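You operate a simulated robot arm through the tools that you are given. There is no shell and no other tool. Be economical: measure what you need, move in short steps, check, and stop when the job is done.

You are at the controls of a simulated robot arm. One attempt, no reset.

TASK
Put one of the spacer blocks from the plywood bench on the rubber mat.

The check looks at the end state, three seconds after you hand in, the way a careful person would. Anything else that was tipped, shoved, dropped, spilled or broken makes it a failure.

THE ROBOT
A 6-joint arm with a two-finger parallel gripper, fixed in place. Base frame: the origin is at the foot of the arm, x ahead of it, y to its left, z up; the work surface is at about z = 0.8. Readings come in m, rad, newtons and seconds.
With the tool pointing down near the work surface it reaches from about 0.26 to 0.68 m from the base axis. Its first joint turns from -1.152 to 1.152 rad. Payload 2.9 kg.
The tool frame sits at the grasp point between the pads (the TCP): z along the fingers, y along the line on which they close. The tips reach 0.03 m beyond it. Largest opening 0.11 m; finger width 0.02, thickness 0.01; the body of the gripper, 0.048 by 0.112 m, starts 0.055 m behind the TCP.
Orientation is that of the tool frame in the base frame, as [roll, pitch, yaw] about the fixed x, y, z axes, in that order (R = Rz(yaw) Ry(pitch) Rx(roll)). With the fingers straight down and closing along the base's y, the tool's x points along the base's -x, its y along +y and its z along -z.

THE INTERFACE
- The arm moves only by the tool servo_tool. Its argument "increments" is a list of rows, each an object of numbers (a shift or turn left out is 0, a gripper value left out holds the last): "tx", "ty", "tz": the shift along the tool's x, y, z in units of 200 mm (1.0 is 200 mm); "yaw": the turn about the tool's z in units of 60 degrees (1.0 is 60 degrees). In form: [{"tx": .., "ty": .., "tz": .., "yaw": ..}, ...]. A call has 1 to 20 rows; each row is the pose to reach, as a shift and turn from the pose commanded when the call began, along the tool's axes at that moment. "gripper" is the closure in counts, from 0 (fully open) to 255 (shut), set as the call begins (left out, the last holds). A call with a number of a shift or a turn outside -1 to 1 is refused whole. Rows are played at 5 a second. More than 0.05 m and 0.15 rad between two rows, or a gripper value outside its range, and nothing of the call is played. A pose out of reach is approached as far as the arm can. The call stops where the force on the tool passes 40 N (or 10 N more than at its start, if that is more) or the arm is blocked; 0.2 s more then pass. Each finger travels about 0.108 m/s and halts on what it meets, pressing with about 21 N; the grip force reading is that of the motor and also rises with nothing between the fingers. The clock runs only during rows and for 0.2 s after the last one: add rows that repeat a pose to give the fingers time. It gives the time, the measured TCP pose, the force on the tool (base axes), the opening and the grip force at its end, in the units of the frame above (readings bear some noise).
- Cameras (640 x 400 px; columns grow to the right, rows downward): "scene" is fixed at [0.0694, 0.4399, 1.3662]; the picture's right is [-0.77, -0.64, 0.00], its down [-0.48, 0.58, -0.66] and it looks along [0.42, -0.51, -0.75] (base axes); focal length 260 px, centre (320, 200). "wrist" rides on the gripper at [-0.036, 0, -0.057] in the tool frame; the picture's right is [0.00, -1.00, 0.00], its down [0.97, 0.00, -0.24] and it looks along [0.24, 0.00, 0.97] (tool axes); focal length 218 px, centre (320, 200).
- camera(camera): a new picture of that camera. The clock stands still meanwhile.
- locate(camera, pixels): for up to 12 pixels [column, row] of the newest picture of that camera ("zoom" is the newest enlarged one), the place [x, y, z] in the base frame of the surface seen there, good to about 0.002 m. The clock stands still meanwhile.
- zoom(camera, box): a new picture of the part [left, top, right, bottom] of that camera's present view, enlarged. The clock stands still meanwhile.
- finish_job(): hands the job in; it is judged then, once.

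Go step by step. Measure first, check grasps and placings, and put right what went wrong. The budget is 60 turns and 26 pictures, counting those below and the enlarged ones. Unless the task says otherwise, let go and move clear before handing in, and close with one line.

The tools are called after "Request:" as a command line: name --argument value ..., lists and objects as JSON in quotes. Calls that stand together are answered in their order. servo_tool: Moves the arm, as the interface text tells. Its arguments: {"type":"object","properties":{"increments":{"type":"array"},"gripper":{"type":"number"}},"required":["increments"]} The other tools are called the same way: camera (camera) takes a picture; locate (camera, pixels) gives the place of the surface under pixels of a picture; zoom (camera, box) takes an enlarged picture of a part of a camera's view; finish_job () hands the job in.

At the start:

```text
time: 0.0
eef_pos: [0.4537, 0.1404, 1.095]
tool_rot: [3.141, 0.0, 3.141]
force: [-1.3, 0.2, 0.3]
grip_width: 0.11
gripper_force: 0.0
```

scene: 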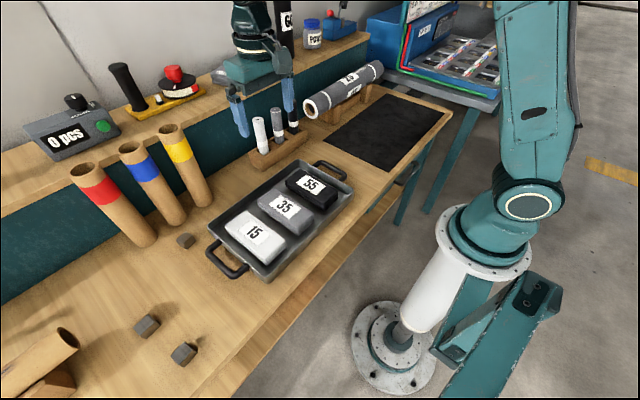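
wrist: 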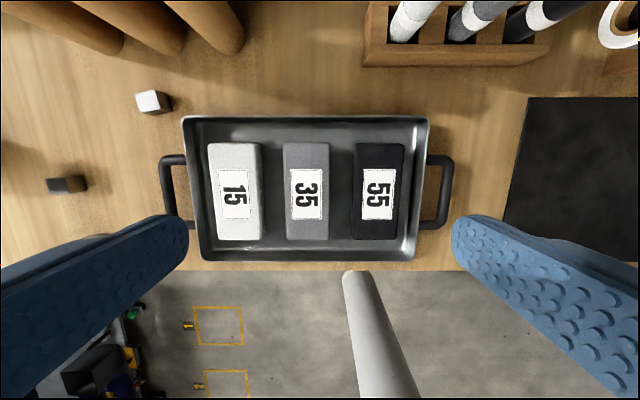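

The scene shows three small grey cubes at (186,240), (147,325) and (184,352), plus numbered blocks in a tray and a black mat near (385,130). I'll zoom in to identify them and locate the key points.

Request:
zoom --camera "scene" --box '[100, 210, 260, 380]'

Request:
zoom --camera "scene" --box '[200, 50, 460, 212]'

Request:
locate --camera "scene" --pixels '[[186, 238], [147, 322], [184, 348], [385, 130], [325, 142], [400, 174], [445, 113], [375, 90], [250, 232], [210, 265], [330, 180], [345, 90]]'

Request:
locate --camera "wrist" --pixels '[[147, 101], [165, 100], [60, 186], [80, 183], [530, 99], [505, 222], [237, 190], [440, 190], [160, 190], [235, 40], [630, 30], [600, 180]]'

```text
2.35 times, centred on (180, 295) of scene
```

zoom: 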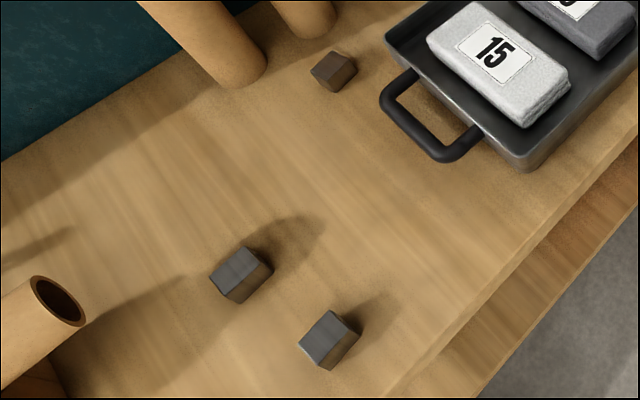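

```text
2.46 times, centred on (330, 131) of scene
```

zoom: 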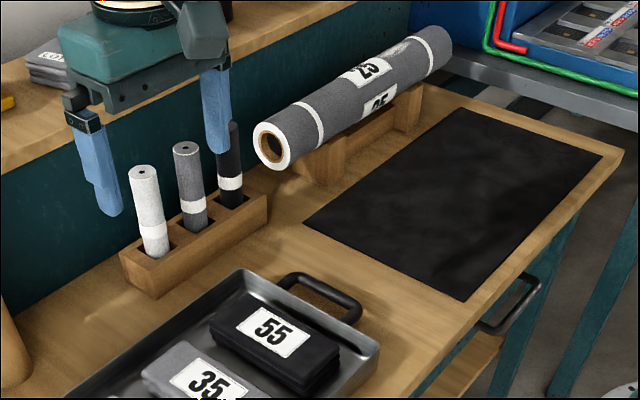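

```text
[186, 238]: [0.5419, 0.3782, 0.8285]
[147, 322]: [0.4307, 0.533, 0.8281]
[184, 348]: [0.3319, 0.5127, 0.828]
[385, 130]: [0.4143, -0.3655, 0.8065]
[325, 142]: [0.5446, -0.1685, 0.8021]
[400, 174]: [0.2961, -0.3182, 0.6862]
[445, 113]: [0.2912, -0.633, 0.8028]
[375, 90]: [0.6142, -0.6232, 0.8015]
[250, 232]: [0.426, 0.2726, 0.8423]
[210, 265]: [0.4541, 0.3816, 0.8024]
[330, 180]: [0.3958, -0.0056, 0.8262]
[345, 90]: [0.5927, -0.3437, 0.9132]
```

```text
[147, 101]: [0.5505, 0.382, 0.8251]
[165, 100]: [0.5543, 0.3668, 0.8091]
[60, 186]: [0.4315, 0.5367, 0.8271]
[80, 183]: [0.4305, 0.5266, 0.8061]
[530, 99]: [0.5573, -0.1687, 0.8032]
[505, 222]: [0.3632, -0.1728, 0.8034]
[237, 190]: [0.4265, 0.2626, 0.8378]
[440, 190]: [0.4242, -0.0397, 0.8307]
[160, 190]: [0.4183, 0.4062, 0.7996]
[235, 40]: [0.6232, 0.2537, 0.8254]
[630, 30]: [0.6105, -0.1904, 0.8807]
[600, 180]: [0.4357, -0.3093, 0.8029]
```

The block at scene (184,348) is the most reachable and isolated (~(0.33,0.51), radius 0.61), and the mat centre is near (0.42,-0.36). I'll move toward the block at height.

Request:
servo_tool --increments '[{"tx": 0.1, "ty": 0.15}, {"tx": 0.2, "ty": 0.3}, {"tx": 0.3, "ty": 0.45}, {"tx": 0.4, "ty": 0.6}, {"tx": 0.5, "ty": 0.75}, {"tx": 0.6, "ty": 0.9}]' --gripper 0

Request:
servo_tool --increments '[{"ty": 0.2}, {"ty": 0.4}, {"ty": 0.6}, {"ty": 0.8}, {"ty": 0.95}, {"ty": 0.95}]'

Request:
camera --camera "wrist"

```text
time: 1.4
eef_pos: [0.3331, 0.319, 1.0963]
tool_rot: [3.14, 0.0, 3.14]
force: [-0.6, 0.0, 0.5]
grip_width: 0.1097
gripper_force: 0.0
```

```text
time: 2.8
eef_pos: [0.3341, 0.5095, 1.0957]
tool_rot: [-3.14, 0.001, 3.141]
force: [-0.8, 0.2, -0.4]
grip_width: 0.1101
gripper_force: 0.1
```

```text
21 pictures are left
```

wrist: 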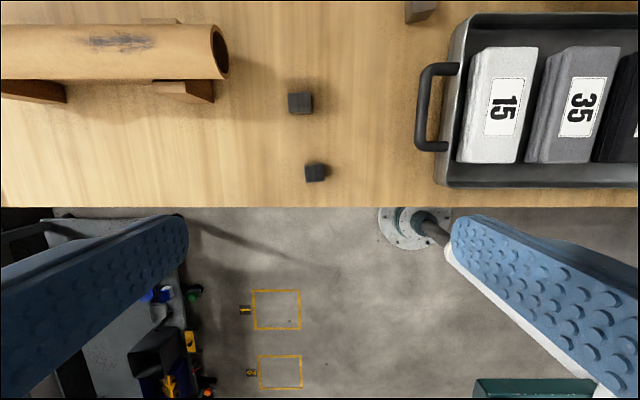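

Request:
zoom --camera "wrist" --box '[280, 80, 360, 200]'

Request:
locate --camera "wrist" --pixels '[[307, 168], [307, 176], [321, 168], [321, 178], [290, 97], [290, 111], [310, 97], [310, 111], [410, 12], [340, 170]]'

```text
3.33 times, centred on (320, 140) of wrist
```

zoom: 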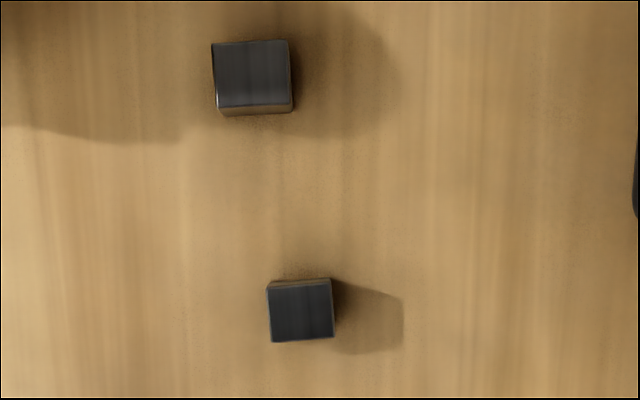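

```text
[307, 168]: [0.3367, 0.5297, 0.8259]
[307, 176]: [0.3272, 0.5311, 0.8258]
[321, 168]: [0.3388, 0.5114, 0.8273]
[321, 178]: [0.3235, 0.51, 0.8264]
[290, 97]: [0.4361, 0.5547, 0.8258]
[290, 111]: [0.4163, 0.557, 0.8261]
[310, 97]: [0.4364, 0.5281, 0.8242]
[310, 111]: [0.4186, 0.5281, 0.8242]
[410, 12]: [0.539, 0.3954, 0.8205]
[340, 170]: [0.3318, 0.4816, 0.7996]
```

The block centre is ≈(0.331, 0.5185), top z ≈0.826, ~30 mm wide, nearly square with the tool. Descending partway, then to TCP z ≈0.837.

Request:
servo_tool --increments '[{"tx": 0.013, "ty": 0.04, "tz": 0.2}, {"tx": 0.013, "ty": 0.04, "tz": 0.4}, {"tx": 0.013, "ty": 0.04, "tz": 0.6}, {"tx": 0.013, "ty": 0.04, "tz": 0.8}, {"tx": 0.013, "ty": 0.04, "tz": 0.95}, {"tx": 0.013, "ty": 0.04, "tz": 0.95}]'

Request:
camera --camera "wrist"

```text
time: 4.2
eef_pos: [0.3304, 0.5173, 0.9059]
tool_rot: [3.141, -0.002, 3.141]
force: [0.2, 0.8, 0.6]
grip_width: 0.1098
gripper_force: 0.0
```

```text
19 pictures are left
```

wrist: 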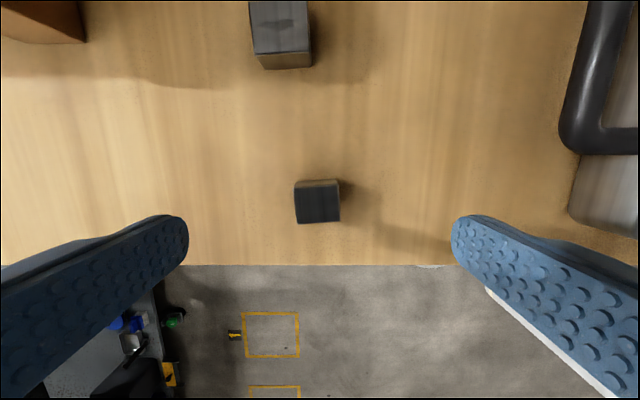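

Block top centre at (318,205) matches the TCP's projected line (~203), so alignment is good. Descend another 0.069 m and close.

Request:
servo_tool --increments '[{"tz": 0.15}, {"tz": 0.27}, {"tz": 0.345}, {"tz": 0.345}]'

Request:
servo_tool --increments '[{}, {}, {}, {}, {}, {}]' --gripper 255

Request:
camera --camera "wrist"

```text
time: 5.2
eef_pos: [0.333, 0.5199, 0.8361]
tool_rot: [-3.14, 0.0, -3.141]
force: [-0.2, -0.2, 0.0]
grip_width: 0.1101
gripper_force: 0.1
```

```text
time: 6.6
eef_pos: [0.3322, 0.52, 0.8378]
tool_rot: [3.141, -0.001, -3.141]
force: [0.0, 0.6, 1.1]
grip_width: 0.0298
gripper_force: 21.5
```

```text
18 pictures are left
```

wrist: 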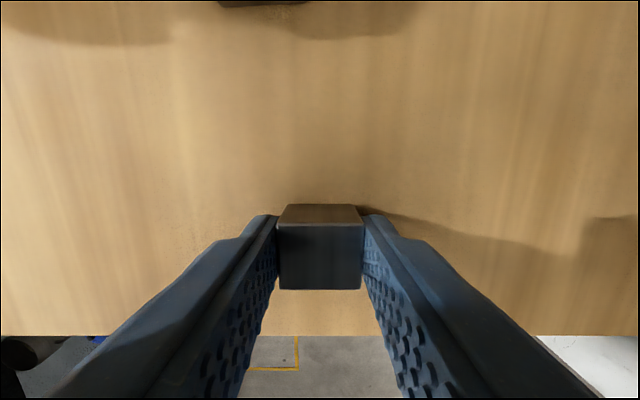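

The block is held (opening 0.0298 m, 21 N). Lift 0.19 m, then travel toward the mat via x≈0.40.

Request:
servo_tool --increments '[{"tz": -0.15}, {"tz": -0.35}, {"tz": -0.55}, {"tz": -0.75}, {"tz": -0.95}, {"tz": -0.95}]'

Request:
servo_tool --increments '[{"tx": -0.07, "ty": -0.2}, {"tx": -0.14, "ty": -0.4}, {"tx": -0.21, "ty": -0.6}, {"tx": -0.28, "ty": -0.8}, {"tx": -0.35, "ty": -1.0}]'

Request:
servo_tool --increments '[{"ty": -0.2}, {"ty": -0.4}, {"ty": -0.6}, {"ty": -0.8}, {"ty": -1.0}]'

Request:
servo_tool --increments '[{"ty": -0.2}, {"ty": -0.4}, {"ty": -0.6}, {"ty": -0.8}, {"ty": -1.0}]'

Request:
servo_tool --increments '[{"ty": -0.2, "tx": -0.03}, {"ty": -0.4, "tx": -0.06}, {"ty": -0.6, "tx": -0.1}, {"ty": -0.8, "tx": -0.12}, {"ty": -1.0, "tx": -0.14}, {"ty": -1.0, "tx": -0.14}]'

Request:
camera --camera "wrist"

Request:
camera --camera "scene"

```text
time: 8.0
eef_pos: [0.3323, 0.5184, 1.0292]
tool_rot: [-3.141, 0.0, -3.142]
force: [-0.3, -0.6, -1.8]
grip_width: 0.0295
gripper_force: 20.9
```

```text
time: 9.2
eef_pos: [0.4026, 0.3179, 1.0274]
tool_rot: [3.141, 0.001, -3.141]
force: [0.0, 0.6, -1.4]
grip_width: 0.0298
gripper_force: 21.1
```

```text
time: 10.4
eef_pos: [0.4006, 0.1185, 1.0258]
tool_rot: [-3.141, 0.0, -3.141]
force: [-0.7, -0.8, -0.8]
grip_width: 0.0295
gripper_force: 20.9
```

```text
time: 11.6
eef_pos: [0.402, -0.0796, 1.0258]
tool_rot: [3.14, -0.001, -3.138]
force: [-0.2, 0.5, -1.9]
grip_width: 0.0295
gripper_force: 21.2
```

```text
time: 13.0
eef_pos: [0.4277, -0.2814, 1.0271]
tool_rot: [-3.141, -0.001, -3.141]
force: [-0.6, -0.2, -2.4]
grip_width: 0.0294
gripper_force: 21.0
```

```text
17 pictures are left
```

wrist: 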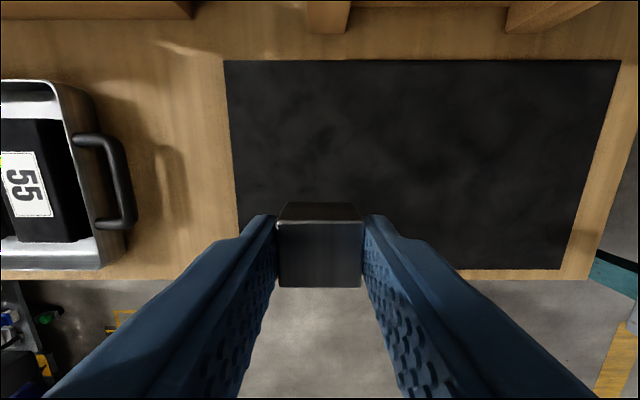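

```text
16 pictures are left
```

scene: 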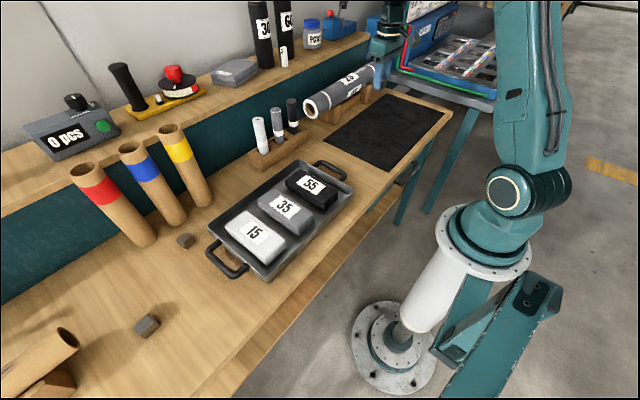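

Still holding; the mat spans wrist pixels about (225,60)–(620,270). I'll measure the mat corners and surface before descending.

Request:
locate --camera "wrist" --pixels '[[228, 64], [236, 200], [612, 64], [556, 264], [420, 150], [200, 150], [480, 200], [325, 25]]'

```text
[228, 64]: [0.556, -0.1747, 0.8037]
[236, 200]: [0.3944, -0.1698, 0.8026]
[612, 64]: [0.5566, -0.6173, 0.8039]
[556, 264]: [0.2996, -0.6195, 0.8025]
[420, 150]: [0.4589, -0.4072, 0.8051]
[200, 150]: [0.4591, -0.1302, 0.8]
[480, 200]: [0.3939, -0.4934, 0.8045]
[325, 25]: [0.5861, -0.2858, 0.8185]
```

Mat is x 0.30–0.557, y −0.17 to −0.62, surface ≈0.803. Move to about (0.428, −0.38), and descend to just above contact (TCP 0.842).

Request:
servo_tool --increments '[{"ty": -0.2}, {"ty": -0.4}, {"ty": -0.5}, {"ty": -0.5, "tz": 0.2}, {"ty": -0.5, "tz": 0.4}, {"ty": -0.5, "tz": 0.6}, {"ty": -0.5, "tz": 0.75}, {"ty": -0.5, "tz": 0.85}, {"ty": -0.5, "tz": 0.9}, {"ty": -0.5, "tz": 0.92}, {"ty": -0.5, "tz": 0.92}]'

Request:
camera --camera "wrist"

Request:
zoom --camera "scene" --box '[330, 60, 460, 180]'

```text
time: 15.4
eef_pos: [0.4294, -0.3822, 0.8416]
tool_rot: [3.141, 0.003, 3.141]
force: [0.0, 0.1, -1.3]
grip_width: 0.0297
gripper_force: 20.6
```

```text
15 pictures are left
```

wrist: 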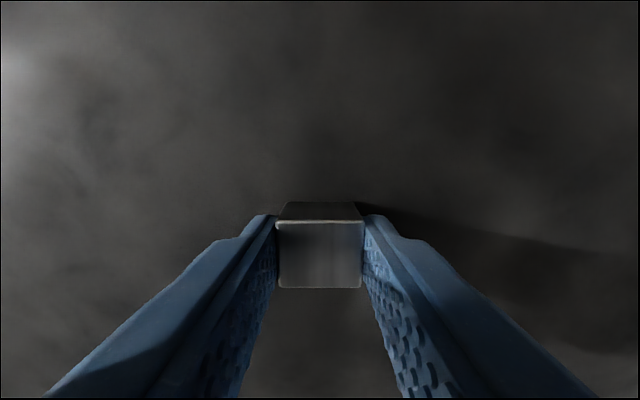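

```text
3.33 times, centred on (395, 120) of scene
```

zoom: 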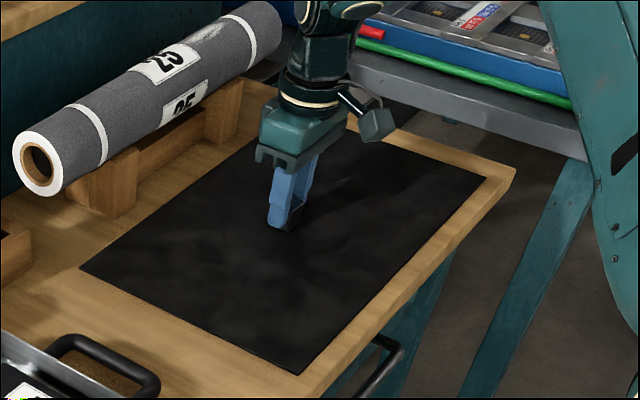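

Force z still −1.3 N, so the block hasn't fully touched yet. Lower 2 mm more.

Request:
servo_tool --increments '[{"tz": 0.005}, {"tz": 0.01}, {"tz": 0.01}]'

```text
time: 16.2
eef_pos: [0.4296, -0.3819, 0.8408]
tool_rot: [3.141, 0.001, -3.141]
force: [-0.2, -0.2, -1.3]
grip_width: 0.0296
gripper_force: 20.8
```

Force is still −1.3 N; lower another 1.5 mm.

Request:
servo_tool --increments '[{"tz": 0.004}, {"tz": 0.008}, {"tz": 0.008}]'

```text
time: 17.0
eef_pos: [0.4285, -0.3809, 0.8388]
tool_rot: [-3.141, -0.002, 3.14]
force: [-4.0, 2.7, 7.9]
grip_width: 0.0295
gripper_force: 20.5
```

Contact: force z is +7.9 N, so the block rests on the mat. Opening the fingers and then rising.

Request:
servo_tool --increments '[{}, {}, {}, {}, {}]' --gripper 0

Request:
servo_tool --increments '[{"tz": -0.1}, {"tz": -0.3}, {"tz": -0.5}, {"tz": -0.7}, {"tz": -0.9}, {"tz": -0.9}]'

Request:
camera --camera "wrist"

Request:
camera --camera "scene"

```text
time: 18.2
eef_pos: [0.4307, -0.3813, 0.8403]
tool_rot: [3.141, 0.001, 3.14]
force: [1.0, 0.2, 0.4]
grip_width: 0.11
gripper_force: 0.1
```

```text
time: 19.6
eef_pos: [0.4289, -0.382, 1.0198]
tool_rot: [-3.142, 0.0, -3.14]
force: [0.3, -0.4, -0.3]
grip_width: 0.11
gripper_force: 0.1
```

```text
13 pictures are left
```

wrist: 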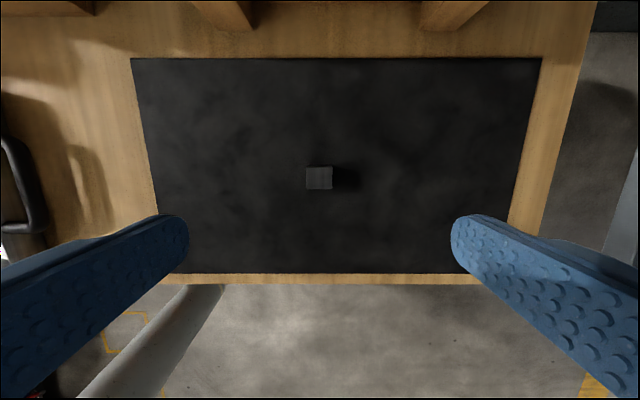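

```text
12 pictures are left
```

scene: 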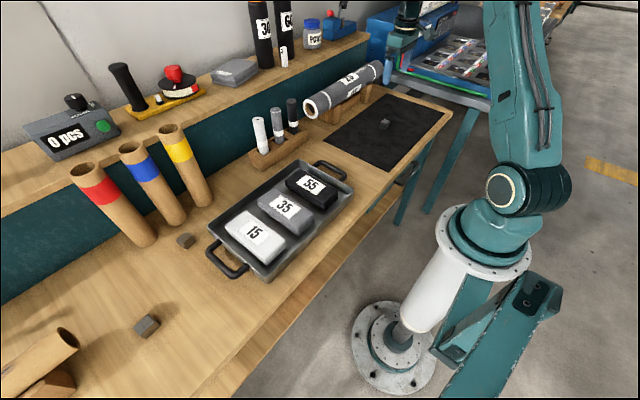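

The block stands flat near the middle of the mat (wrist (320,178), scene (384,123)), the gripper is clear and everything else looks undisturbed. Handing in.

Request:
finish_job

```text
The job is handed in.
```

One spacer block from the plywood bench is on the rubber mat, released and sitting flat near the middle. The gripper is clear, and nothing else looked disturbed in the last pictures.
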